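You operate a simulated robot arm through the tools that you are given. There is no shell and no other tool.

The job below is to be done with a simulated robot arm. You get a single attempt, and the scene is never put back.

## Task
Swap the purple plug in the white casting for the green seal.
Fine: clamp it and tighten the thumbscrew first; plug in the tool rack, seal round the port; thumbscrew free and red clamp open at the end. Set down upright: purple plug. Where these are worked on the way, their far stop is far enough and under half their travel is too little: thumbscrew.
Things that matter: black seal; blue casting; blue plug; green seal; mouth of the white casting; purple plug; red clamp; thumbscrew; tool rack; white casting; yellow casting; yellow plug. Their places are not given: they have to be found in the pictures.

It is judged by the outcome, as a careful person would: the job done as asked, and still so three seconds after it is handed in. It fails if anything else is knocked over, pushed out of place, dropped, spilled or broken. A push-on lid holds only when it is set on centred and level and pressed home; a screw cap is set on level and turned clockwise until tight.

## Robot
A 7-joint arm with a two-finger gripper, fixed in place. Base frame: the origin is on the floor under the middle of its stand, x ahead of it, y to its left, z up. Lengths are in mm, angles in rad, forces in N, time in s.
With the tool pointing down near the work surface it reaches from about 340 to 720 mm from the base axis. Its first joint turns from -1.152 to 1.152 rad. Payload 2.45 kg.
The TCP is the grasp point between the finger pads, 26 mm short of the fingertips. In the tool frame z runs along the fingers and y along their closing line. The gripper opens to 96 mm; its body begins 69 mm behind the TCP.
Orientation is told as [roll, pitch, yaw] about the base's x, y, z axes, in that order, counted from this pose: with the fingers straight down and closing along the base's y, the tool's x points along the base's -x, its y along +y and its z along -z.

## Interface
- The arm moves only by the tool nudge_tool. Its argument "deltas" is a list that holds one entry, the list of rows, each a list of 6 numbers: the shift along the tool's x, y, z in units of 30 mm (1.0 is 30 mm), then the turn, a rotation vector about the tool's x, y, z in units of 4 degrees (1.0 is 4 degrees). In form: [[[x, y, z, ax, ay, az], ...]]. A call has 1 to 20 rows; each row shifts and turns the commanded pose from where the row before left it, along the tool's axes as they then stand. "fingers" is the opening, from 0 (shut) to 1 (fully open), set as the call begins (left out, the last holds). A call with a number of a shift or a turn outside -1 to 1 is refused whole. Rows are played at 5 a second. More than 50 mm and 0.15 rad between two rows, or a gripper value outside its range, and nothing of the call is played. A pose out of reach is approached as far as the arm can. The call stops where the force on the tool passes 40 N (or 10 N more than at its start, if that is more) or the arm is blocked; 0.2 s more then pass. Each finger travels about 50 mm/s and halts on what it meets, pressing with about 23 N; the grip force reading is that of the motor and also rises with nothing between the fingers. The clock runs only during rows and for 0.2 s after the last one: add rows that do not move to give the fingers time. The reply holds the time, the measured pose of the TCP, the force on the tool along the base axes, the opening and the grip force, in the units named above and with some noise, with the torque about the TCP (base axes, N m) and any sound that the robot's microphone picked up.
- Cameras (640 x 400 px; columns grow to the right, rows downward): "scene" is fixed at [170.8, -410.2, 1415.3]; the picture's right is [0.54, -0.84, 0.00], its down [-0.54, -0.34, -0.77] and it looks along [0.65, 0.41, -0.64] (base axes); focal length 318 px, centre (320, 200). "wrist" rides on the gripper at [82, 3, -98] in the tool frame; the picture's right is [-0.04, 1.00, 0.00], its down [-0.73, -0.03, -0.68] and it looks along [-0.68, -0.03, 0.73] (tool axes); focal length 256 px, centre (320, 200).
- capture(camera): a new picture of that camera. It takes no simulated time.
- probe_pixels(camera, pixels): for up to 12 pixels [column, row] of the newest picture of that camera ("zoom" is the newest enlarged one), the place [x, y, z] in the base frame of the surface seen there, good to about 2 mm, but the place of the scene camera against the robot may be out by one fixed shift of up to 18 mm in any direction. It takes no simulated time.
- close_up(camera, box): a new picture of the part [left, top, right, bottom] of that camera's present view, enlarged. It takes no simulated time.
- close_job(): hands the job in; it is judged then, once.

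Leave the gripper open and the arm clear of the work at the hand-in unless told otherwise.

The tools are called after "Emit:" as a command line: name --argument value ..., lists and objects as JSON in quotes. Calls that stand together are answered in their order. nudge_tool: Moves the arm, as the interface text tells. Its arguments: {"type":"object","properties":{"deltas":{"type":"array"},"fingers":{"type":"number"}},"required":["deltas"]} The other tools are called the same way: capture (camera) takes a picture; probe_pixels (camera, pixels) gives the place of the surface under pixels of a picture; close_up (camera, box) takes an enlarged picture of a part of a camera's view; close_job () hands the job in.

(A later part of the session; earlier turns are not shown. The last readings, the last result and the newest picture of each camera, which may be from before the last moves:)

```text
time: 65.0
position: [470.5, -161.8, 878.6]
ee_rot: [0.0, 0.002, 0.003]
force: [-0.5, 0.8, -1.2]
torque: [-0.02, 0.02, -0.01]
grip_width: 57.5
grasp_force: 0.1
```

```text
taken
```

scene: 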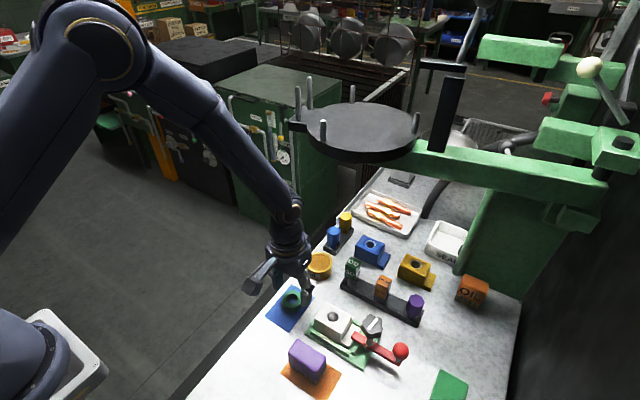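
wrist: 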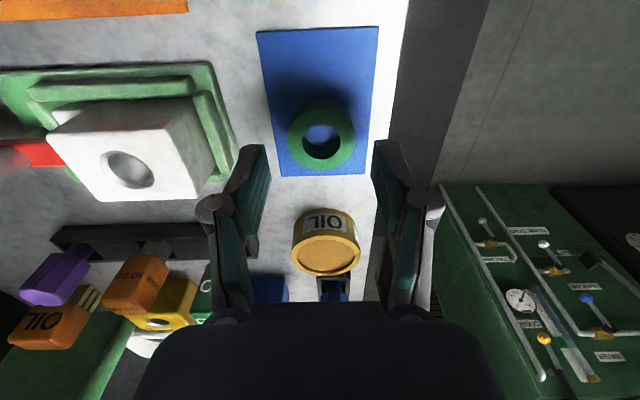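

Seal is at wrist (321,137), centred between the fingers. Zoom and re-probe edges.

Emit:
close_up --camera "wrist" --box '[270, 90, 370, 180]'

Emit:
probe_pixels --camera "wrist" --pixels '[[291, 140], [350, 140], [321, 115], [321, 163], [300, 125], [342, 125], [321, 103], [321, 140], [296, 150], [346, 150]]'

```text
4.44 times, centred on (320, 135) of wrist
```

zoom: 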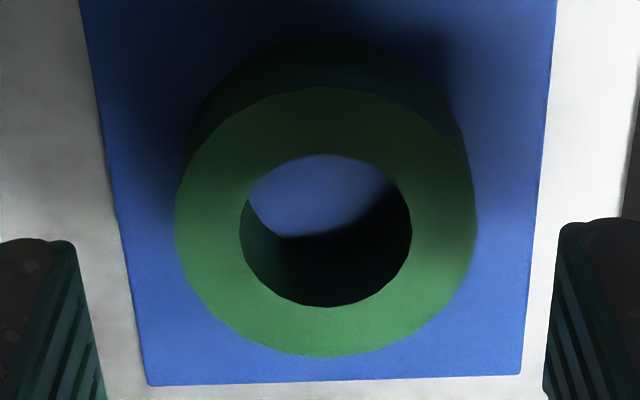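

```text
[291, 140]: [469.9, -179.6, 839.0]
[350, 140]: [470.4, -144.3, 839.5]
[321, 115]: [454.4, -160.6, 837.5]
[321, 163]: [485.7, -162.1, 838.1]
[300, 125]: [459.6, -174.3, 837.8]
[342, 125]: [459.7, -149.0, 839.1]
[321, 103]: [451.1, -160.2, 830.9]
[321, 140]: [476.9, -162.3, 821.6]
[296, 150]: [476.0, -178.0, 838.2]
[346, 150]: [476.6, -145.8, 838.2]
```

Centre confirmed (470.4,-161.6). I descend 25 mm (fingertips ≈ 4–5 mm above the mat) and close on the seal.

Emit:
nudge_tool --deltas '[[[0, 0, 0.4, 0, 0, 0], [0, 0, 0.433, 0, 0, 0], [0, 0, 0, 0, 0, 0]]]'

Emit:
nudge_tool --deltas '[[[0, 0, 0, 0, 0, 0], [0, 0, 0, 0, 0, 0], [0, 0, 0, 0, 0, 0], [0, 0, 0, 0, 0, 0]]]' --fingers 0.3

Emit:
capture --camera "wrist"

```text
time: 65.8
position: [470.5, -163.1, 855.5]
ee_rot: [0.0, 0.0, 0.0]
force: [-0.6, 0.2, -0.4]
torque: [-0.05, 0.0, 0.01]
grip_width: 57.7
grasp_force: 0.1
```

```text
time: 66.8
position: [471.6, -162.8, 854.4]
ee_rot: [0.0, 0.001, 0.001]
force: [0.9, 0.0, -0.3]
torque: [0.0, -0.04, -0.01]
grip_width: 40.4
grasp_force: 23.0
```

```text
taken
```

wrist: 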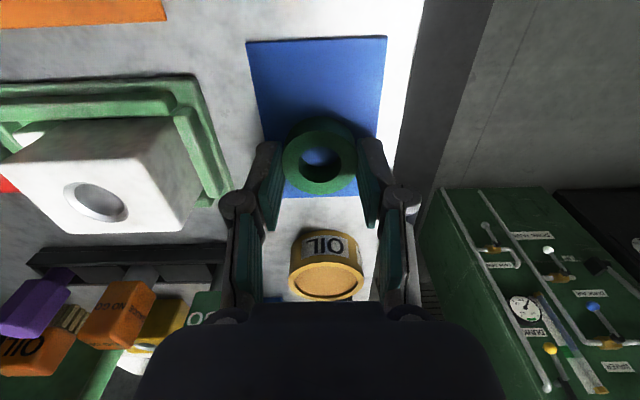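

Seal gripped (40.4 mm). I lift 15 mm, then retract toward the base while rising to z≈930, and stop at y≈-205 to look at the port again.

Emit:
nudge_tool --deltas '[[[0, 0, -0.2, 0, 0, 0], [0, 0, -0.3, 0, 0, 0], [0.4, 0, -0.7, 0, 0, 0], [0.4, 0, -0.7, 0, 0, 0], [0.4, 0, -0.6, 0, 0, 0], [0, -0.7, 0, 0, 0, 0], [0, -0.7, 0, 0, 0, 0], [0, 0, 0, 0, 0, 0]]]'

Emit:
capture --camera "wrist"

Emit:
close_up --camera "scene" --box '[270, 250, 410, 350]'

```text
time: 68.6
position: [433.6, -204.7, 929.2]
ee_rot: [0.001, 0.0, 0.002]
force: [0.4, -0.7, 0.7]
torque: [0.03, -0.02, -0.01]
grip_width: 40.3
grasp_force: 22.6
```

```text
taken
```

wrist: 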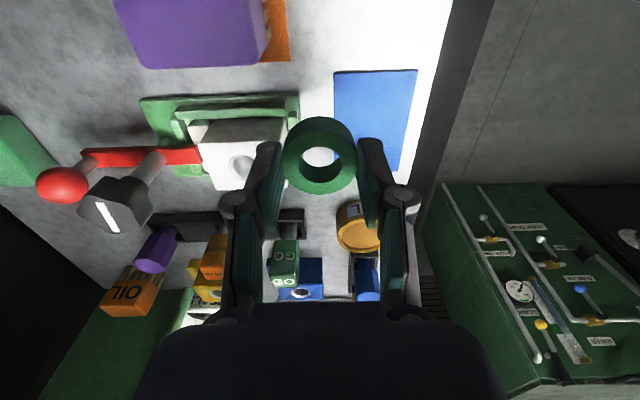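

```text
4.00 times, centred on (340, 300) of scene
```

zoom: 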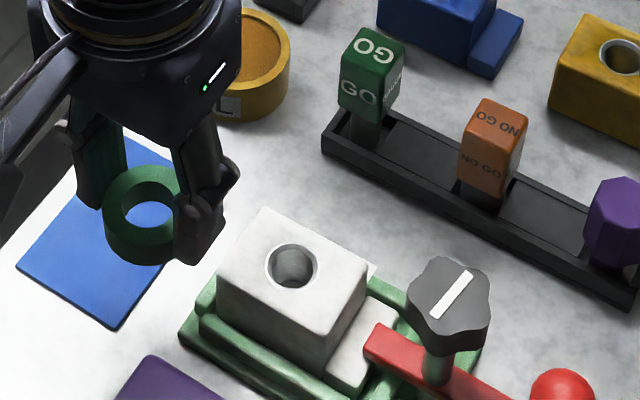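

I use the scene camera for the port and compare it with the known plug-in-rack position to find the scene shift.

Emit:
probe_pixels --camera "zoom" --pixels '[[264, 265], [322, 270], [298, 240], [288, 292], [255, 262], [330, 270], [300, 233], [285, 298], [265, 212], [222, 285], [362, 285], [320, 355]]'

Emit:
probe_pixels --camera "scene" --pixels '[[416, 299], [411, 299], [421, 299], [416, 295], [416, 303], [372, 322], [400, 351]]'

Emit:
probe_pixels --camera "wrist" --pixels '[[205, 130], [215, 180], [285, 125], [230, 150], [240, 155], [246, 150], [233, 165], [215, 160], [320, 130], [290, 165], [350, 165], [320, 190]]'

```text
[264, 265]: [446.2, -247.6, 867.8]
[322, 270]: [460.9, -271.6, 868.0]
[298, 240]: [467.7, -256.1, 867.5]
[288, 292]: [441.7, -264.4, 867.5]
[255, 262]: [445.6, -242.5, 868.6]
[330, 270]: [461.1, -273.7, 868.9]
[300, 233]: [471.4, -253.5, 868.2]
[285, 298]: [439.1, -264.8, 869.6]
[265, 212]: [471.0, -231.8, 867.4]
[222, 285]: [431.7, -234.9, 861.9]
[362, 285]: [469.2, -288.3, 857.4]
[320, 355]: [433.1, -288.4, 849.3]
```

```text
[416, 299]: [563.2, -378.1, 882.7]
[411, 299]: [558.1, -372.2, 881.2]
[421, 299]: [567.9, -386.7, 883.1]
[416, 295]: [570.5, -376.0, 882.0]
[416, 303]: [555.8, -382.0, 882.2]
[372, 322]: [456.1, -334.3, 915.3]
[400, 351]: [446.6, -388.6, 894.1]
```

```text
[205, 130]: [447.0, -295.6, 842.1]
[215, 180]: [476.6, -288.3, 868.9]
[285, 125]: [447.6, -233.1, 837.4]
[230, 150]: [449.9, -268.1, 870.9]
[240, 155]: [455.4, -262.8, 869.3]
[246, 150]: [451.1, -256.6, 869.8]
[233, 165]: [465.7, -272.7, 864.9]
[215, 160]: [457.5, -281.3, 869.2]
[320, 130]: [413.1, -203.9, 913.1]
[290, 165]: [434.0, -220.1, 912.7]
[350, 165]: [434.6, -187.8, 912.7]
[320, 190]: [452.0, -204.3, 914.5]
```

Scene shift ≈ (+12,-4,+1). To measure the port directly with the wrist camera, I move to about (385,-263,930), where the port should appear between the fingers below the held seal.

Emit:
nudge_tool --deltas '[[[0.8, -0.65, 0, 0, 0, 0], [0.8, -0.65, 0, 0, 0, 0], [0, -0.65, 0, 0, 0, 0], [0, 0, 0, 0, 0, 0]]]'

Emit:
capture --camera "wrist"

Emit:
close_up --camera "wrist" --box '[260, 110, 380, 240]'

```text
time: 69.6
position: [386.5, -263.2, 930.1]
ee_rot: [0.0, -0.002, 0.002]
force: [-0.1, 0.0, 0.1]
torque: [-0.02, 0.03, 0.01]
grip_width: 40.4
grasp_force: 23.0
```

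```text
taken
```

wrist: 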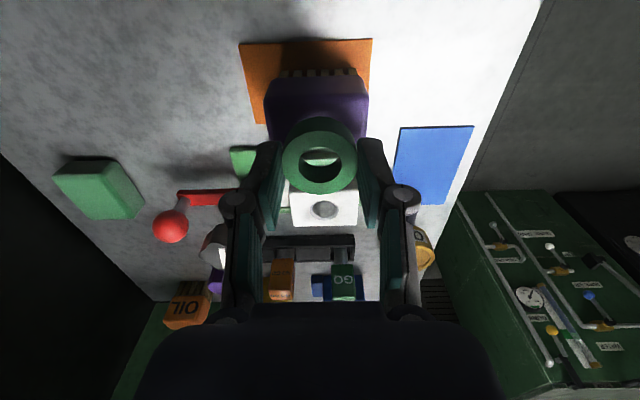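

```text
3.08 times, centred on (320, 175) of wrist
```

zoom: 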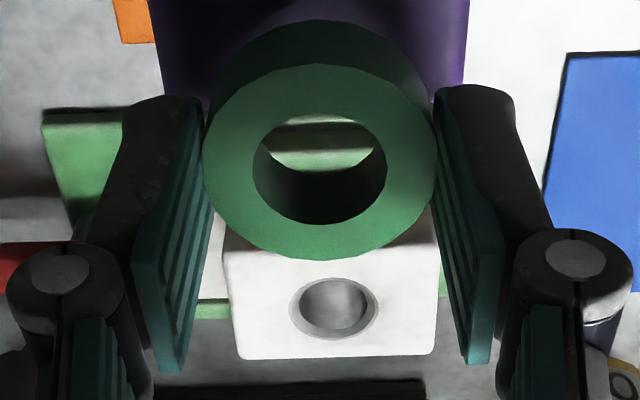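

Port is visible at wrist (325,209). High zoom there and on the held seal.

Emit:
close_up --camera "wrist" --box '[284, 184, 364, 234]'

Emit:
probe_pixels --camera "zoom" --pixels '[[205, 200], [445, 200], [325, 125], [325, 280], [180, 200], [470, 200], [325, 110], [325, 295], [60, 200], [590, 200], [325, 340], [100, 330]]'

Emit:
close_up --camera "wrist" --box '[270, 110, 370, 200]'

Emit:
probe_pixels --camera "wrist" --pixels '[[288, 155], [352, 155], [320, 135], [320, 190], [300, 140], [340, 140], [300, 180], [340, 180], [320, 121]]'

```text
8.00 times, centred on (324, 209) of wrist
```

zoom: 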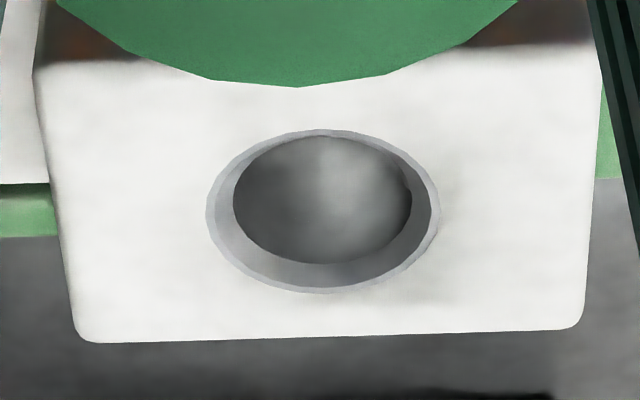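

```text
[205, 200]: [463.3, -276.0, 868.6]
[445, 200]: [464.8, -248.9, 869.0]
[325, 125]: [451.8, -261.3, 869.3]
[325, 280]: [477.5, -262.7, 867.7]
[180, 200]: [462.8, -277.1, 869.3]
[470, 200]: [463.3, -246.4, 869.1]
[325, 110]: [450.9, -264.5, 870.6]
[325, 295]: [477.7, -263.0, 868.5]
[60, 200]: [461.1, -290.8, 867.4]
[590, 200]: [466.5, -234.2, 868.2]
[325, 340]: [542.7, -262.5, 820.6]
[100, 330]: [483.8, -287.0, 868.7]
```

```text
4.44 times, centred on (320, 155) of wrist
```

zoom: 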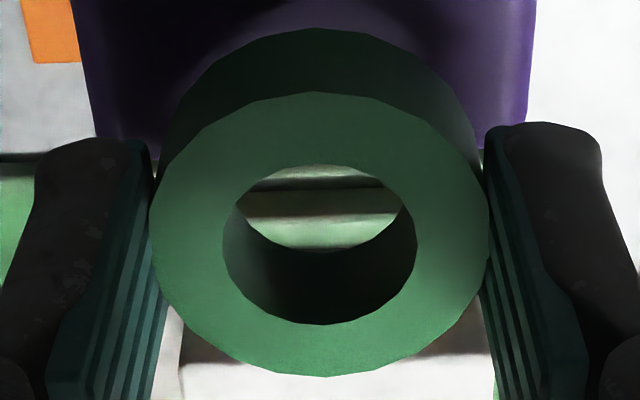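

```text
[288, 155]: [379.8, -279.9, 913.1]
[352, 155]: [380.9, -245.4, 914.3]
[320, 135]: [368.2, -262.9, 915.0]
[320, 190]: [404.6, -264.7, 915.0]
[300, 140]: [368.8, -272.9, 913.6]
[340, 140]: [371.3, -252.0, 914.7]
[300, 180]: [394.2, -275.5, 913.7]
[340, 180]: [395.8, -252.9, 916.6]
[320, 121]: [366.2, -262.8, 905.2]
```

Port centre = (465.4,-262.8), rim ≈26 mm; held seal centre = (386.5,-262.65), top 914.3. So I move +78.9 mm in x, then descend 24 mm (seal bottom would be ~5 mm above the casting).

Emit:
nudge_tool --deltas '[[[-0.877, 0, 0, 0, 0, 0], [-0.877, 0, 0, 0, 0, 0], [-0.876, -0.005, 0, 0, 0, 0], [0, 0, 0.4, 0, 0, 0], [0, 0, 0.4, 0, 0, 0], [0, 0, 0, 0, 0, 0]]]'

Emit:
capture --camera "wrist"

Emit:
close_up --camera "wrist" --box '[250, 90, 390, 200]'

Emit:
close_up --camera "scene" --box '[290, 270, 390, 340]'

```text
time: 71.0
position: [464.9, -263.8, 906.4]
ee_rot: [-0.001, 0.0, 0.0]
force: [-0.1, 0.0, -1.0]
torque: [-0.03, 0.02, 0.02]
grip_width: 40.6
grasp_force: 23.1
```

```text
taken
```

wrist: 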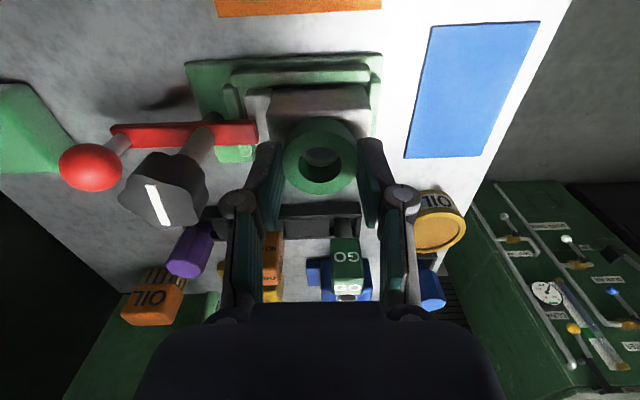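

```text
3.64 times, centred on (320, 145) of wrist
```

zoom: 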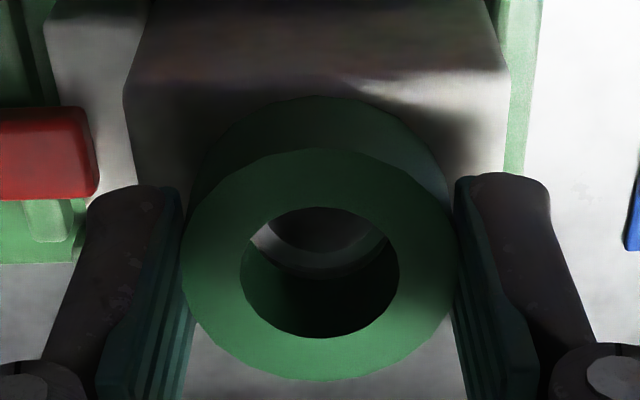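

```text
5.71 times, centred on (340, 305) of scene
```

zoom: 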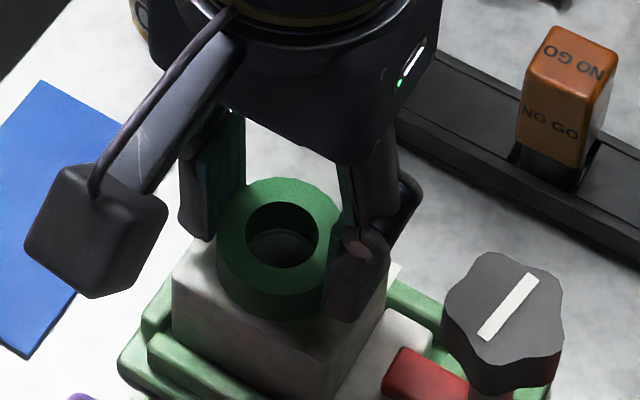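

Seal is above the port, and the rim can be seen through it. I lower in 1 mm steps to contact.

Emit:
nudge_tool --deltas '[[[0, 0, 0.035, 0, 0, 0], [0, 0, 0.035, 0, 0, 0], [0, 0, 0.035, 0, 0, 0], [0, 0, 0, 0, 0, 0]]]'

Emit:
nudge_tool --deltas '[[[0, 0, 0.035, 0, 0, 0], [0, 0, 0, 0, 0, 0]]]'

```text
time: 72.0
position: [466.5, -261.9, 903.2]
ee_rot: [-0.001, -0.002, 0.0]
force: [-0.7, -0.4, 0.0]
torque: [0.0, -0.03, -0.01]
grip_width: 40.6
grasp_force: 23.4
```

```text
time: 72.6
position: [466.9, -262.6, 902.8]
ee_rot: [0.0, 0.0, -0.002]
force: [0.0, 0.1, -0.2]
torque: [0.02, -0.02, 0.04]
grip_width: 40.4
grasp_force: 22.6
```

No contact yet; continue 1 mm steps.

Emit:
nudge_tool --deltas '[[[0, 0, 0.035, 0, 0, 0], [0, 0, 0, 0, 0, 0]]]'

Emit:
nudge_tool --deltas '[[[0, 0, 0.035, 0, 0, 0], [0, 0, 0, 0, 0, 0]]]'

```text
time: 73.2
position: [465.9, -263.9, 902.0]
ee_rot: [0.001, -0.002, 0.002]
force: [-2.1, 1.4, 11.1]
torque: [0.06, 0.08, 0.02]
grip_width: 40.6
grasp_force: 23.0
```

```text
time: 73.8
position: [465.5, -263.3, 901.9]
ee_rot: [-0.002, -0.002, 0.002]
force: [-5.8, 4.6, 32.6]
torque: [0.2, 0.17, -0.02]
grip_width: 40.7
grasp_force: 23.5
```

Contact at z≈902, pressed with ~33 N. I look at the alignment through the seal's hole.

Emit:
capture --camera "wrist"

Emit:
close_up --camera "wrist" --box '[270, 110, 370, 200]'

Emit:
close_up --camera "scene" --box '[310, 280, 370, 325]'

```text
taken
```

wrist: 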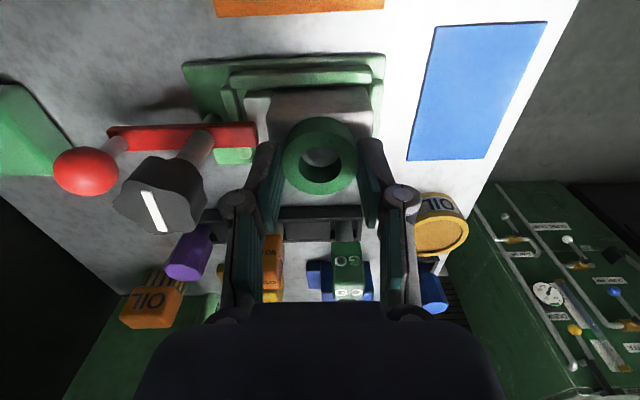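

```text
4.44 times, centred on (320, 155) of wrist
```

zoom: 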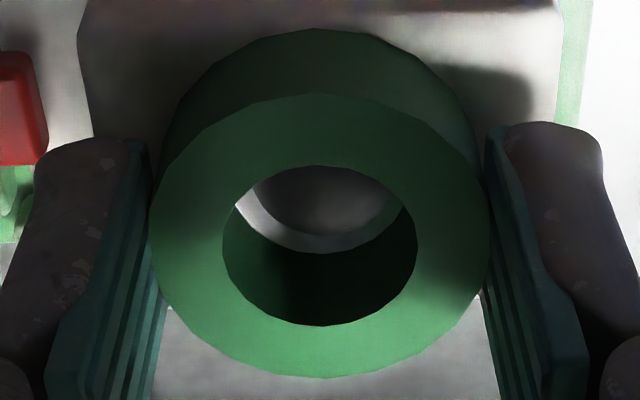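

```text
8.89 times, centred on (340, 302) of scene
```

zoom: 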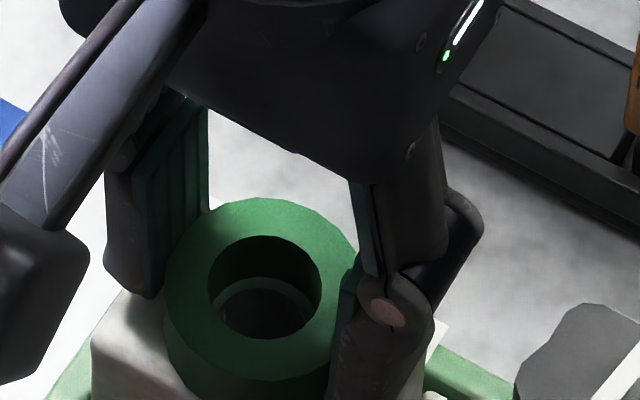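

The seal sits centred on the port. I relieve the pressing force (up ~1.8 mm), then release.

Emit:
nudge_tool --deltas '[[[0, 0, -0.035, 0, 0, 0], [0, 0, -0.025, 0, 0, 0], [0, 0, 0, 0, 0, 0]]]'

```text
time: 74.6
position: [466.4, -262.3, 901.2]
ee_rot: [0.0, 0.0, 0.003]
force: [1.9, -0.8, 6.6]
torque: [-0.02, -0.14, 0.05]
grip_width: 40.3
grasp_force: 22.4
```

Emit:
nudge_tool --deltas '[[[0, 0, -0.012, 0, 0, 0], [0, 0, 0, 0, 0, 0]]]'

Emit:
nudge_tool --deltas '[[[0, 0, 0, 0, 0, 0], [0, 0, 0, 0, 0, 0], [0, 0, 0, 0, 0, 0]]]' --fingers 0.5

Emit:
capture --camera "wrist"

Emit:
close_up --camera "wrist" --box '[270, 110, 370, 200]'

```text
time: 75.2
position: [464.5, -263.2, 901.2]
ee_rot: [0.003, 0.001, 0.001]
force: [0.4, -0.1, -1.0]
torque: [-0.02, -0.03, 0.0]
grip_width: 40.6
grasp_force: 22.9
```

```text
time: 76.0
position: [466.0, -263.4, 902.9]
ee_rot: [0.001, -0.002, 0.002]
force: [0.0, 1.2, 0.5]
torque: [0.02, -0.01, -0.02]
grip_width: 48.0
grasp_force: 0.1
```

```text
taken
```

wrist: 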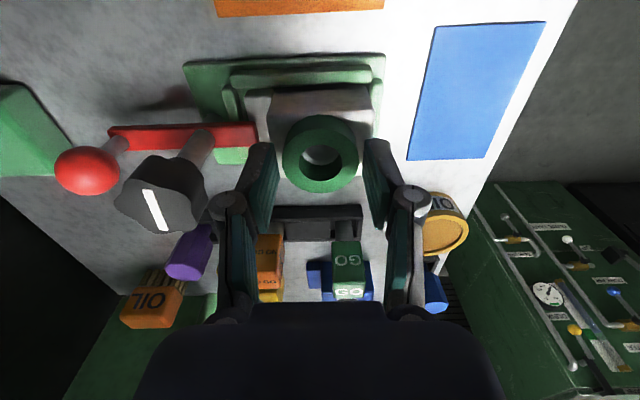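

```text
4.44 times, centred on (320, 155) of wrist
```

zoom: 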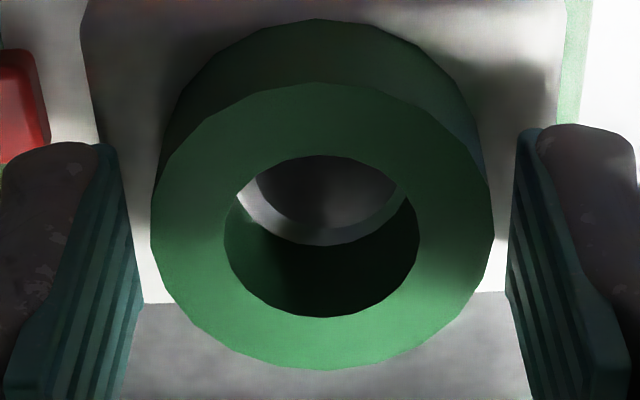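

Released. I rise 85 mm and check the seal's centring.

Emit:
nudge_tool --deltas '[[[0, 0, -0.3, 0, 0, 0], [0, 0, -0.8, 0, 0, 0], [0, 0, -0.9, 0, 0, 0], [0, 0, -0.9, 0, 0, 0], [0, 0, 0, 0, 0, 0]]]'

Emit:
capture --camera "wrist"

Emit:
close_up --camera "wrist" --box '[270, 50, 370, 120]'

Emit:
close_up --camera "scene" --box '[300, 275, 380, 335]'

```text
time: 77.2
position: [467.6, -263.0, 990.6]
ee_rot: [0.0, 0.0, -0.001]
force: [0.2, 0.0, 0.9]
torque: [-0.02, 0.03, 0.03]
grip_width: 48.0
grasp_force: 0.0
```

```text
taken
```

wrist: 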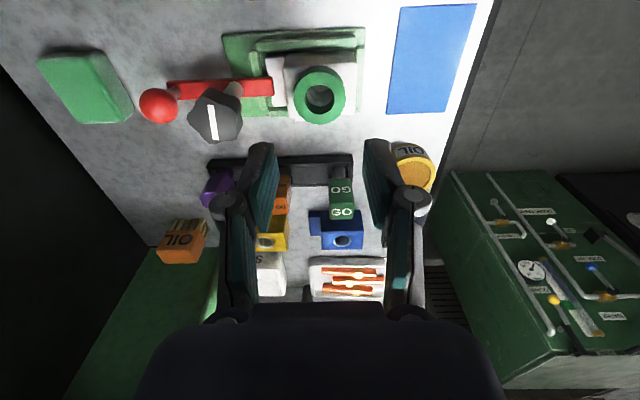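

```text
5.71 times, centred on (320, 85) of wrist
```

zoom: 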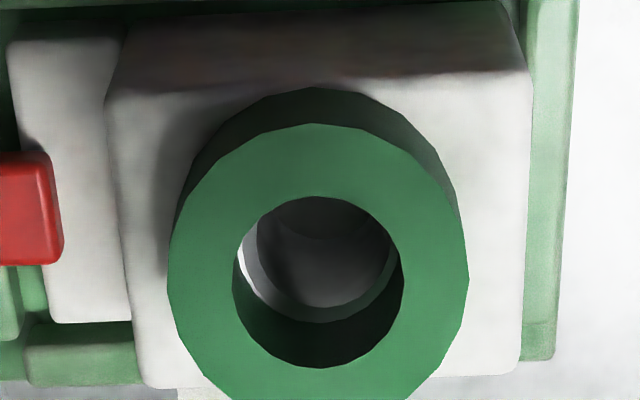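

```text
6.67 times, centred on (340, 305) of scene
```

zoom: 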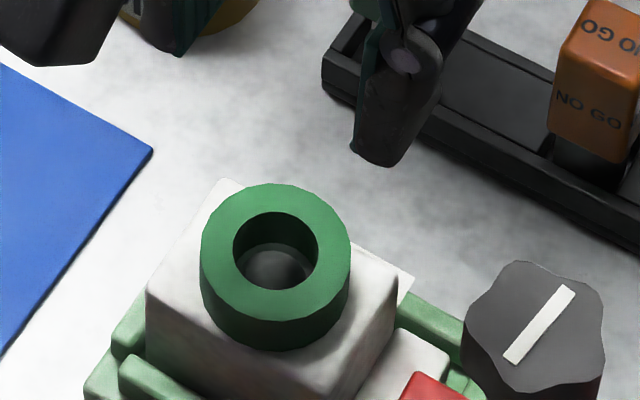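

I probe the seal's top edges for its centre.

Emit:
close_up --camera "wrist" --box '[280, 60, 360, 130]'

Emit:
probe_pixels --camera "zoom" --pixels '[[180, 205], [460, 205], [318, 90], [318, 340], [235, 110], [400, 110], [235, 320], [400, 320], [195, 205], [445, 205]]'

```text
5.71 times, centred on (320, 95) of wrist
```

zoom: 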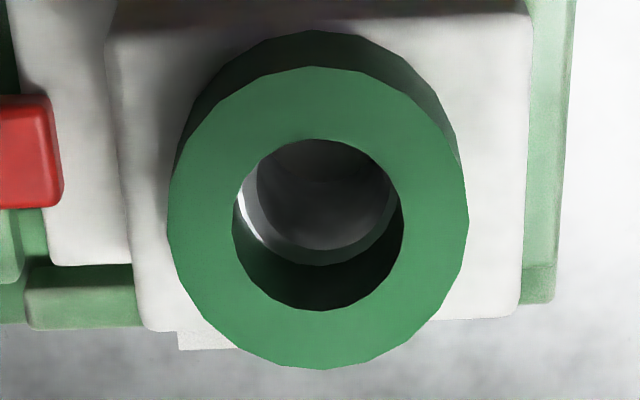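

```text
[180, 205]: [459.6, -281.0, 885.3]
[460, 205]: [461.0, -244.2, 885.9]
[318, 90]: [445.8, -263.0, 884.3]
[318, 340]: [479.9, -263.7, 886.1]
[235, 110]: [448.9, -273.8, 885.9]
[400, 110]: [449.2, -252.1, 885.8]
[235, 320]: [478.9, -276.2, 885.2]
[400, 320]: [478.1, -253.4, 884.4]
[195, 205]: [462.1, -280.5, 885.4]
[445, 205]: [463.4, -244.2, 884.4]
```

Check again with the scene camera (port was at scene-frame (454.2,-260.0) there).

Emit:
close_up --camera "scene" --box '[310, 280, 360, 320]'

Emit:
probe_pixels --camera "zoom" --pixels '[[105, 195], [330, 200], [215, 105], [215, 290], [150, 130], [290, 140], [150, 265], [290, 265]]'

```text
10.00 times, centred on (335, 300) of scene
```

zoom: 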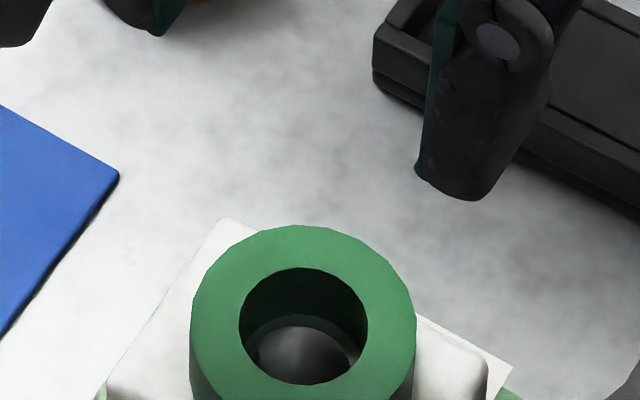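

```text
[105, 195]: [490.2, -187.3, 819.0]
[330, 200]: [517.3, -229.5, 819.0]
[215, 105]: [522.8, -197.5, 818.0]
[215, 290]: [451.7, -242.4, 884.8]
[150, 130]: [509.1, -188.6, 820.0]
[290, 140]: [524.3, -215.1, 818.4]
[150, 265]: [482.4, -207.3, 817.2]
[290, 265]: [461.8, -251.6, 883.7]
```

Emit:
close_up --camera "scene" --box '[308, 290, 356, 325]'

Emit:
probe_pixels --camera "zoom" --pixels '[[200, 235], [430, 235], [315, 110], [315, 320], [230, 150], [400, 150], [230, 300], [400, 300], [250, 225], [380, 225]]'

```text
11.43 times, centred on (332, 308) of scene
```

zoom: 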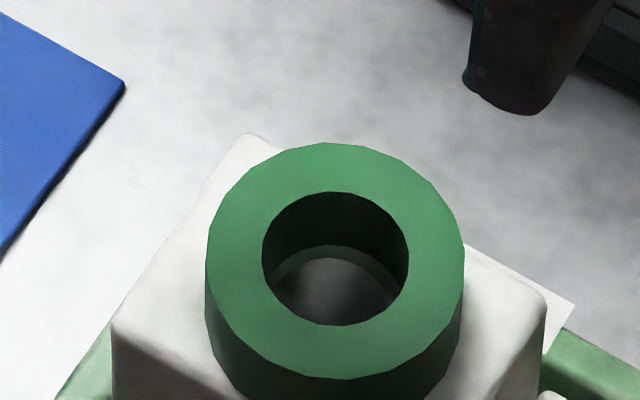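

```text
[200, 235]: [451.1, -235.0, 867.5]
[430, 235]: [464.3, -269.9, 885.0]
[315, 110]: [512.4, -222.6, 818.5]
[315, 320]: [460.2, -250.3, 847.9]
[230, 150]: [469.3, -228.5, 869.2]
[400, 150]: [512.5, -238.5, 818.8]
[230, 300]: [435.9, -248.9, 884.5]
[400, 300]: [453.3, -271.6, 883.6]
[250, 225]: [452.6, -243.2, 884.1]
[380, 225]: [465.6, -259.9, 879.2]
```

I probe symmetrical point pairs around the ring to average the centre, in the scene view.

Emit:
probe_pixels --camera "zoom" --pixels '[[235, 261], [435, 261], [335, 168], [335, 354], [265, 190], [405, 332], [405, 190], [265, 332], [245, 225], [425, 297], [425, 225], [245, 297]]'

Emit:
probe_pixels --camera "wrist" --pixels '[[298, 96], [341, 96], [320, 77], [320, 118], [304, 82], [336, 111], [336, 82], [304, 111], [300, 90], [340, 104], [340, 90], [300, 104]]'

```text
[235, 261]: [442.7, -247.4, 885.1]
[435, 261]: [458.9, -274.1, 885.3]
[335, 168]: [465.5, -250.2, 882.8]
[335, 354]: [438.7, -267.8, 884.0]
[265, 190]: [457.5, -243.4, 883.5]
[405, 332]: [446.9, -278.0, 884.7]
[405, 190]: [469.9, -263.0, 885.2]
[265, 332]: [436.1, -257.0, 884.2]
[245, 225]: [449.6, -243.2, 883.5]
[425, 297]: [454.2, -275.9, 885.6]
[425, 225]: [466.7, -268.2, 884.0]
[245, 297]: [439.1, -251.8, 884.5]
```

```text
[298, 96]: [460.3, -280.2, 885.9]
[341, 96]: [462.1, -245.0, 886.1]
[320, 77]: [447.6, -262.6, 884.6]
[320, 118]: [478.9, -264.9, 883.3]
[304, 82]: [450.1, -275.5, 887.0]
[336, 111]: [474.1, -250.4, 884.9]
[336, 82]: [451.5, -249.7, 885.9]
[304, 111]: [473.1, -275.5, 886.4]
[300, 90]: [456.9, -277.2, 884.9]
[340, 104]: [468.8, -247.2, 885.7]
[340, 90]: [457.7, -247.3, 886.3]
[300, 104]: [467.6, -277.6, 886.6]
```

Both cameras show the seal centred on the port within ~1 mm, top level at z≈885. Now loosen the thumbscrew: move over the knob (466,-338) and turn to yaw ≈ -62° (lobe-aligned grip, with room for >100° counter-clockwise).

Emit:
nudge_tool --deltas '[[[0.02, -0.833, 0, 0, 0, 0], [0.015, -0.833, 0, 0, 0, 0], [0.015, -0.833, 0, 0, 0, 0], [0, 0, 0, 0, 0, 1], [0, 0, 0, 0, 0, 1], [0, 0, 0, 0, 0, 1], [0, 0, 0, 0, 0, 1], [0, 0, 0, 0, 0, 1], [0, 0, 0, 0, 0, 1], [0, 0, 0, 0, 0, 1], [0, 0, 0, 0, 0, 1], [0, 0, 0, 0, 0, 1], [0, 0, 0, 0, 0, 1], [0, 0, 0, 0, 0, 1], [0, 0, 0, 0, 0, 1], [0, 0, 0, 0, 0, 1], [0, 0, 0, 0, 0, 1], [0, 0, 0, 0, 0, 1], [0, 0, 0, 0, 0, 0.5]]]' --fingers 0.46

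Emit:
capture --camera "wrist"

Emit:
close_up --camera "wrist" --box '[260, 60, 380, 145]'

```text
time: 81.2
position: [465.5, -338.1, 988.2]
ee_rot: [0.0, -0.002, -1.081]
force: [0.0, 0.2, -0.8]
torque: [0.02, -0.01, -0.01]
grip_width: 44.1
grasp_force: 0.0
```

```text
taken
```

wrist: 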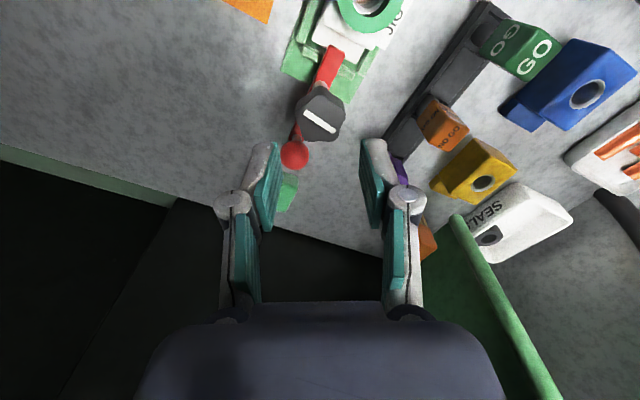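

```text
4.71 times, centred on (320, 102) of wrist
```

zoom: 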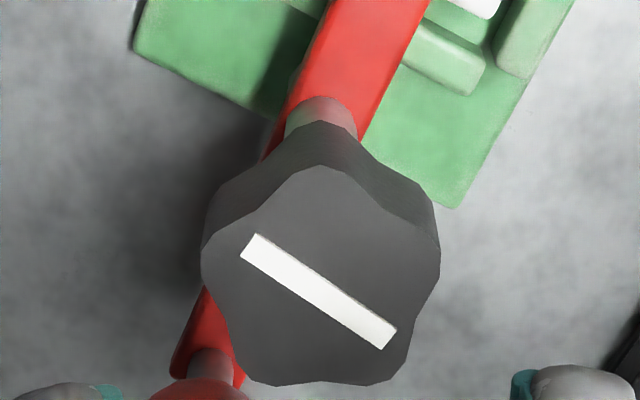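

Currently the lobes lie at the unstable angle; I turn 18° further clockwise (yaw ≈ -80°), then descend 67 mm onto the knob.

Emit:
nudge_tool --deltas '[[[0, 0, 0, 0, 0, 1], [0, 0, 0, 0, 0, 1], [0, 0, 0, 0, 0, 1], [0, 0, 0, 0, 0, 1], [0, 0, 0, 0, 0, 0.5], [0, 0, 0.7, 0, 0, 0], [0, 0, 0.8, 0, 0, 0], [0, 0, 0.75, 0, 0, 0], [0, 0, 0, 0, 0, 0]]]'

Emit:
capture --camera "wrist"

Emit:
close_up --camera "wrist" --box '[240, 120, 400, 220]'

```text
time: 83.2
position: [465.0, -338.6, 921.9]
ee_rot: [-0.001, 0.001, -1.397]
force: [0.0, -0.9, -0.1]
torque: [0.0, 0.0, 0.02]
grip_width: 44.0
grasp_force: 0.1
```

```text
taken
```

wrist: 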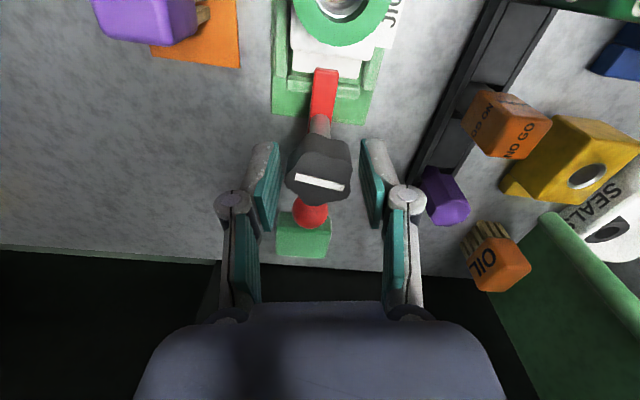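

```text
4.00 times, centred on (320, 170) of wrist
```

zoom: 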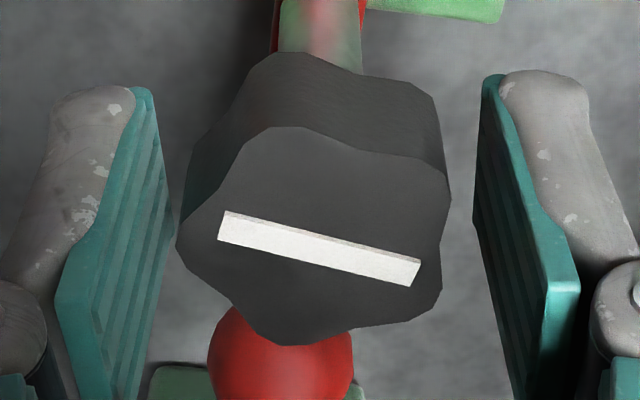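

The lobes are aligned for a three-point grip. I close on the knob and turn counter-clockwise 40°.

Emit:
nudge_tool --deltas '[[[0, 0, 0, 0, 0, 0], [0, 0, 0, 0, 0, 0], [0, 0, 0, 0, 0, 0]]]' --fingers 0.1

Emit:
nudge_tool --deltas '[[[0, 0, 0, 0, 0, -1], [0, 0, 0, 0, 0, -1], [0, 0, 0, 0, 0, -1], [0, 0, 0, 0, 0, -1], [0, 0, 0, 0, 0, -1], [0, 0, 0, 0, 0, -1], [0, 0, 0, 0, 0, -1], [0, 0, 0, 0, 0, -1], [0, 0, 0, 0, 0, -1], [0, 0, 0, 0, 0, -1]]]'

Emit:
close_up --camera "wrist" --box '[240, 120, 400, 220]'

```text
time: 84.0
position: [464.8, -338.0, 921.4]
ee_rot: [-0.001, 0.001, -1.397]
force: [-0.3, -0.3, -2.6]
torque: [-0.03, -0.17, -0.03]
grip_width: 33.9
grasp_force: 44.7
```

```text
time: 86.2
position: [465.2, -337.6, 922.6]
ee_rot: [0.001, 0.0, -0.694]
force: [2.6, 1.5, -4.1]
torque: [-0.17, -0.02, 0.03]
grip_width: 33.6
grasp_force: 44.9
```

```text
4.00 times, centred on (320, 170) of wrist
```

zoom: 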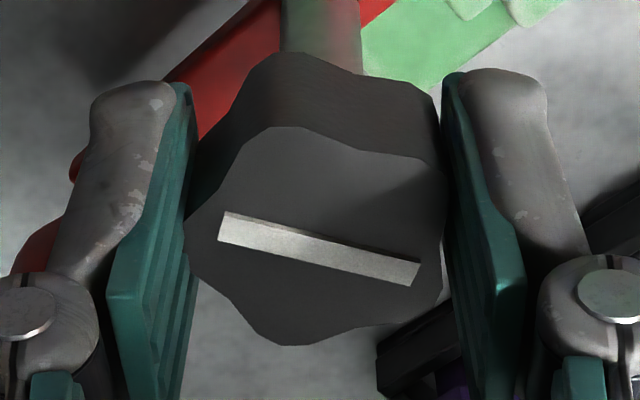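

The knob follows without slip, small forces. I continue another 40°.

Emit:
nudge_tool --deltas '[[[0, 0, 0, 0, 0, -1], [0, 0, 0, 0, 0, -1], [0, 0, 0, 0, 0, -1], [0, 0, 0, 0, 0, -1], [0, 0, 0, 0, 0, -1], [0, 0, 0, 0, 0, -1], [0, 0, 0, 0, 0, -1], [0, 0, 0, 0, 0, -1], [0, 0, 0, 0, 0, -1], [0, 0, 0, 0, 0, -1]]]'

Emit:
close_up --camera "wrist" --box '[240, 120, 400, 220]'

```text
time: 88.4
position: [464.5, -338.5, 921.7]
ee_rot: [-0.001, 0.001, 0.001]
force: [3.3, -3.8, -0.4]
torque: [-0.1, 0.38, 0.0]
grip_width: 33.7
grasp_force: 45.0
```

```text
4.00 times, centred on (320, 170) of wrist
```

zoom: 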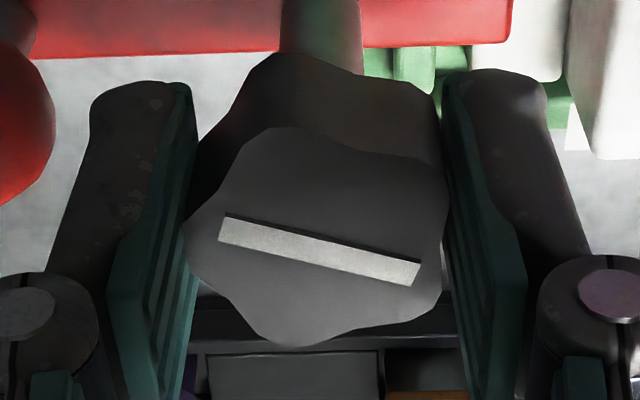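

The mark is now ~20° short of its original position. I continue up to 28° more in small pieces, watching the torque for the free stop.

Emit:
nudge_tool --deltas '[[[0, 0, 0, 0, 0, -1], [0, 0, 0, 0, 0, -1], [0, 0, 0, 0, 0, -1], [0, 0, 0, 0, 0, -1]]]'

Emit:
nudge_tool --deltas '[[[0, 0, 0, 0, 0, -1], [0, 0, 0, 0, 0, -1]]]'

Emit:
close_up --camera "wrist" --box '[240, 120, 400, 220]'

```text
time: 89.4
position: [464.1, -338.6, 922.4]
ee_rot: [-0.001, -0.001, 0.282]
force: [2.6, -8.5, -7.3]
torque: [-0.22, -0.94, 0.02]
grip_width: 33.7
grasp_force: 44.8
```

```text
time: 90.0
position: [465.0, -339.6, 921.5]
ee_rot: [-0.002, 0.0, 0.417]
force: [5.4, -12.1, -14.6]
torque: [-0.28, -0.32, -1.6]
grip_width: 33.9
grasp_force: 45.0
```

```text
4.00 times, centred on (320, 170) of wrist
```

zoom: 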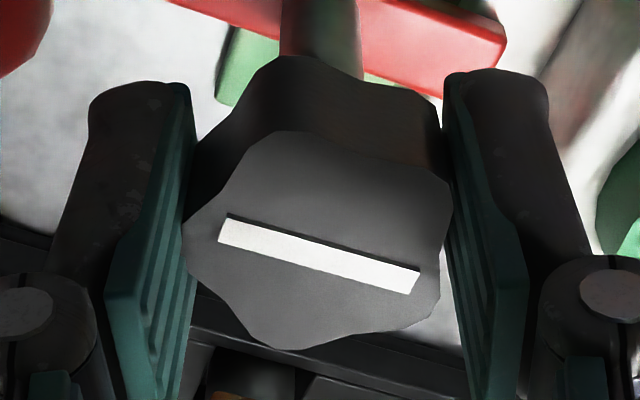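

Torque jumped to -1.6 N m: the thumbscrew is back at its free stop (~103° undone). I open to ~40 mm and rise 90 mm.

Emit:
nudge_tool --deltas '[[[0, 0, 0, 0, 0, 0], [0, 0, 0, 0, 0, 0], [0, 0, 0, 0, 0, 0], [0, 0, -0.5, 0, 0, 0], [0, 0, -0.9, 0, 0, 0], [0, 0, -0.9, 0, 0, 0], [0, 0, -0.7, 0, 0, 0], [0, 0, 0, 0, 0, 0]]]' --fingers 0.42

Emit:
capture --camera "wrist"

Emit:
close_up --camera "scene" --box '[290, 260, 430, 370]'

```text
time: 91.8
position: [463.7, -338.4, 1011.3]
ee_rot: [0.0, 0.0, 0.422]
force: [0.3, -0.3, 1.0]
torque: [0.02, 0.0, 0.05]
grip_width: 40.6
grasp_force: 0.1
```

```text
taken
```

wrist: 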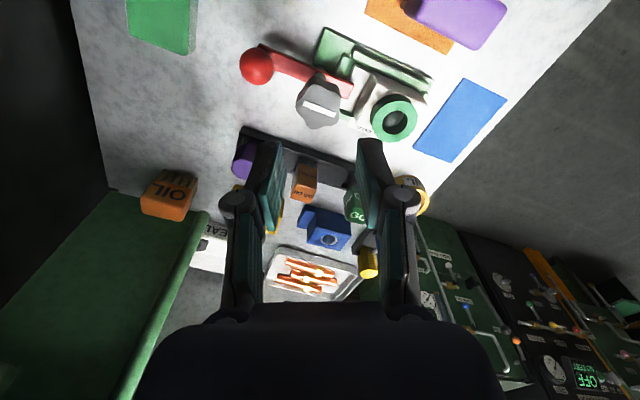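

```text
3.64 times, centred on (360, 315) of scene
```

zoom: 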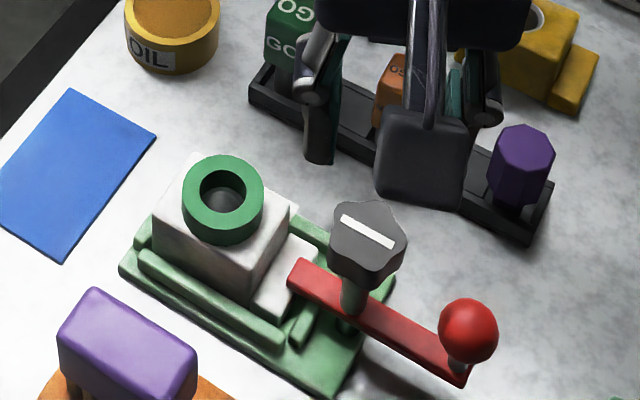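

Thumbscrew mark is back as at the start. Next: open the red clamp. I turn to yaw ≈ -90° (28.5 × 4° clockwise) before moving over the ball at ≈(466,-392).

Emit:
nudge_tool --deltas '[[[0, 0, 0, 0, 0, 1], [0, 0, 0, 0, 0, 1], [0, 0, 0, 0, 0, 1], [0, 0, 0, 0, 0, 1], [0, 0, 0, 0, 0, 1], [0, 0, 0, 0, 0, 1], [0, 0, 0, 0, 0, 1], [0, 0, 0, 0, 0, 1], [0, 0, 0, 0, 0, 1], [0, 0, 0, 0, 0, 1], [0, 0, 0, 0, 0, 1], [0, 0, 0, 0, 0, 1], [0, 0, 0, 0, 0, 1], [0, 0, 0, 0, 0, 1], [0, 0, 0, 0, 0, 1], [0, 0, 0, 0, 0, 1], [0, 0, 0, 0, 0, 1], [0, 0, 0, 0, 0, 1], [0, 0, 0, 0, 0, 1], [0, 0, 0, 0, 0, 1]]]' --fingers 0.48

Emit:
nudge_tool --deltas '[[[0, 0, 0, 0, 0, 1], [0, 0, 0, 0, 0, 1], [0, 0, 0, 0, 0, 1], [0, 0, 0, 0, 0, 1], [0, 0, 0, 0, 0, 1], [0, 0, 0, 0, 0, 1], [0, 0, 0, 0, 0, 1], [0, 0, 0, 0, 0, 1], [0, 0, 0, 0, 0, 0.5], [0, 0, 0, 0, 0, 0]]]'

```text
time: 96.0
position: [464.6, -337.2, 1010.2]
ee_rot: [0.001, 0.0, -0.978]
force: [0.4, -1.1, 1.3]
torque: [0.0, -0.01, -0.01]
grip_width: 45.8
grasp_force: 0.1
```

```text
time: 98.2
position: [465.2, -337.6, 1012.8]
ee_rot: [0.001, 0.0, -1.571]
force: [0.3, -0.2, 0.3]
torque: [0.02, 0.02, 0.02]
grip_width: 46.4
grasp_force: 0.1
```

Yaw is -90°. Now move 54 mm in -y above the ball and lower to z≈985, then look.

Emit:
nudge_tool --deltas '[[[-0.907, 0.013, 0.45, 0, 0, 0], [-0.907, 0.013, 0.45, 0, 0, 0], [0, 0, 0, 0, 0, 0]]]'

Emit:
capture --camera "wrist"

Emit:
close_up --camera "wrist" --box '[260, 60, 380, 140]'

Emit:
probe_pixels --camera "zoom" --pixels '[[320, 210], [290, 210], [350, 210], [320, 180], [320, 240]]'

```text
time: 99.0
position: [465.2, -392.1, 984.1]
ee_rot: [0.0, -0.001, -1.57]
force: [0.2, -0.8, 0.0]
torque: [0.01, -0.03, 0.0]
grip_width: 46.1
grasp_force: 0.0
```

```text
taken
```

wrist: 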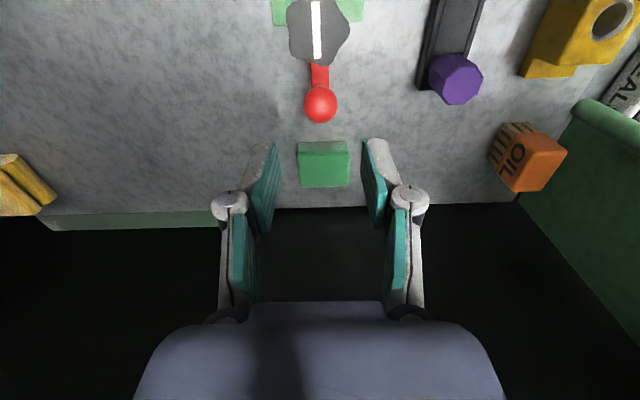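

```text
5.00 times, centred on (320, 100) of wrist
```

zoom: 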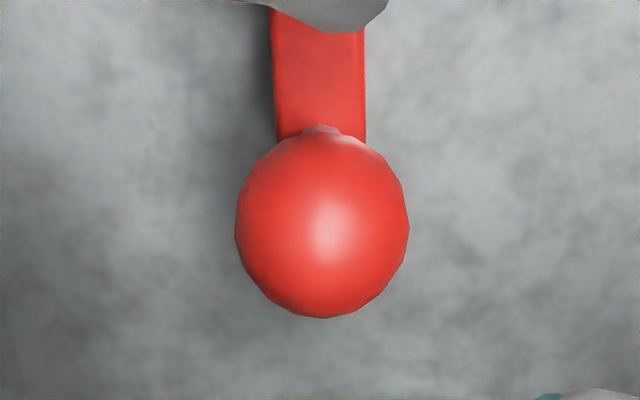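

```text
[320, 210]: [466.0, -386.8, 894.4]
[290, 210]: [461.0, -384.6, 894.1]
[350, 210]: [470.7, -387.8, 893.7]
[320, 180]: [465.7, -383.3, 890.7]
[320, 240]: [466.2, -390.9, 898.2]
```

Ball centre ≈ (466,-393,884), right below. I descend 91 mm to straddle it.

Emit:
nudge_tool --deltas '[[[0, 0, 0.758, 0, 0, 0], [0, 0, 0.758, 0, 0, 0], [0, 0, 0.758, 0, 0, 0], [0, 0, 0.758, 0, 0, 0], [0, 0, 0, 0, 0, 0]]]'

Emit:
capture --camera "wrist"

```text
time: 100.2
position: [465.2, -391.9, 893.4]
ee_rot: [-0.001, 0.001, -1.572]
force: [-1.0, -0.8, -0.9]
torque: [0.04, -0.02, -0.01]
grip_width: 46.0
grasp_force: 0.1
```

```text
taken
```

wrist: 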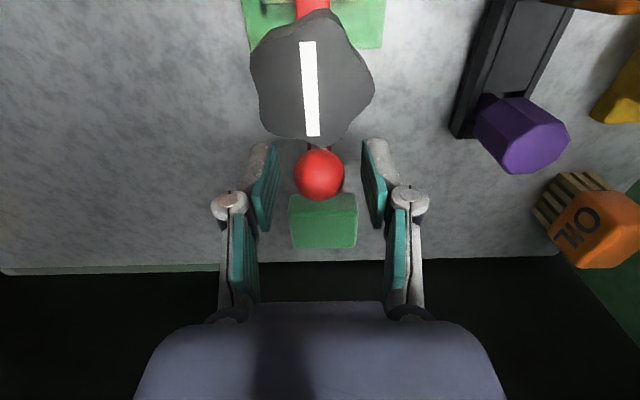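

Ball is between the fingers. I narrow to ~31 mm and sweep counter-clockwise 40° back toward the open position.

Emit:
nudge_tool --deltas '[[[0, 0, 0, 0, 0, 0], [0, 0, 0, 0, 0, 0], [0.0044, 0.126, 0, 0, 0, -1], [0.0044, 0.126, 0, 0, 0, -1], [0.0044, 0.126, 0, 0, 0, -1], [0.0044, 0.126, 0, 0, 0, -1], [0.0044, 0.126, 0, 0, 0, -1], [0.0044, 0.126, 0, 0, 0, -1], [0.0044, 0.126, 0, 0, 0, -1], [0.0044, 0.126, 0, 0, 0, -1], [0.0044, 0.126, 0, 0, 0, -1], [0.0044, 0.126, 0, 0, 0, -1]]]' --fingers 0.32

Emit:
capture --camera "wrist"

Emit:
close_up --camera "scene" --box '[300, 260, 440, 370]'

```text
time: 102.8
position: [500.3, -381.1, 894.7]
ee_rot: [0.0, 0.0, -0.871]
force: [-0.7, 0.1, 0.1]
torque: [-0.04, -0.01, -0.02]
grip_width: 31.0
grasp_force: 0.0
```

```text
taken
```

wrist: 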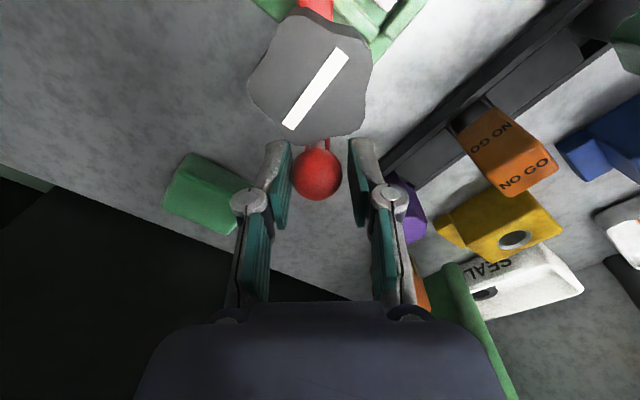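

```text
3.64 times, centred on (370, 315) of scene
```

zoom: 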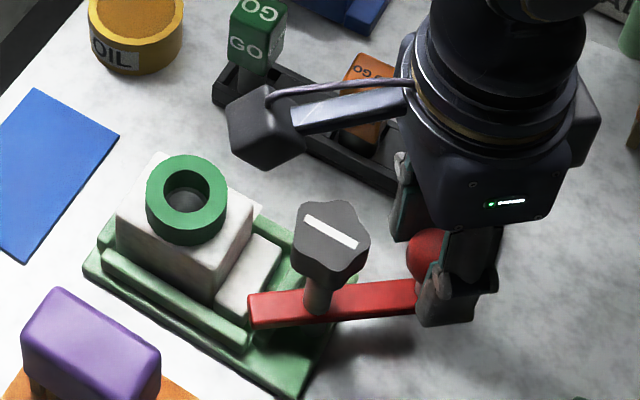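

Clamp opening smoothly. Continue 32° more, then small steps to the open stop.

Emit:
nudge_tool --deltas '[[[0.0044, 0.126, 0, 0, 0, -1], [0.0044, 0.126, 0, 0, 0, -1], [0.0044, 0.126, 0, 0, 0, -1], [0.0044, 0.126, 0, 0, 0, -1], [0.0044, 0.126, 0, 0, 0, -1], [0.0044, 0.126, 0, 0, 0, -1], [0.0044, 0.126, 0, 0, 0, -1], [0.0044, 0.126, 0, 0, 0, -1], [0, 0, 0, 0, 0, 0]]]'

Emit:
capture --camera "wrist"

Emit:
close_up --camera "scene" --box '[300, 260, 440, 370]'

```text
time: 104.8
position: [517.1, -355.9, 893.3]
ee_rot: [0.0, -0.002, -0.313]
force: [-0.1, 0.3, 0.3]
torque: [0.02, 0.0, 0.01]
grip_width: 30.9
grasp_force: 0.1
```

```text
taken
```

wrist: 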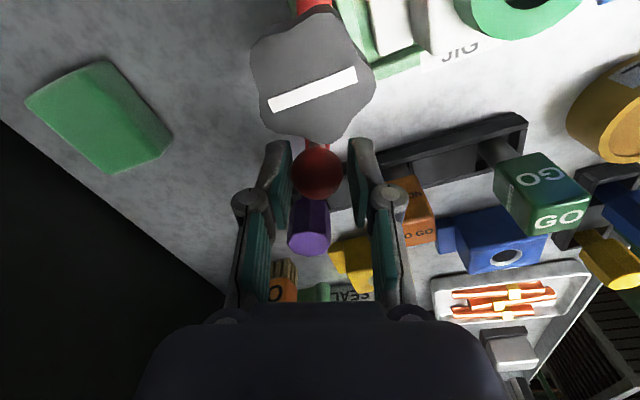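

```text
3.64 times, centred on (370, 315) of scene
```

zoom: 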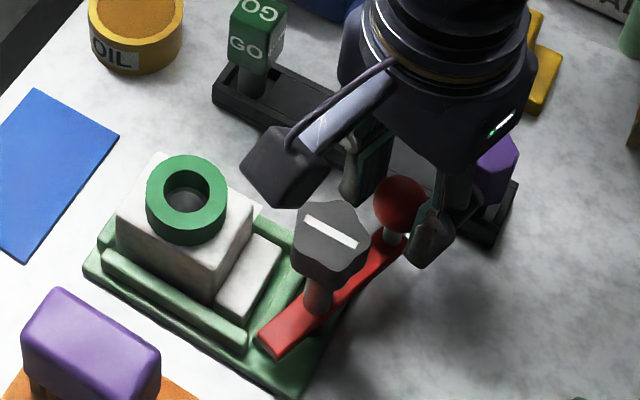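

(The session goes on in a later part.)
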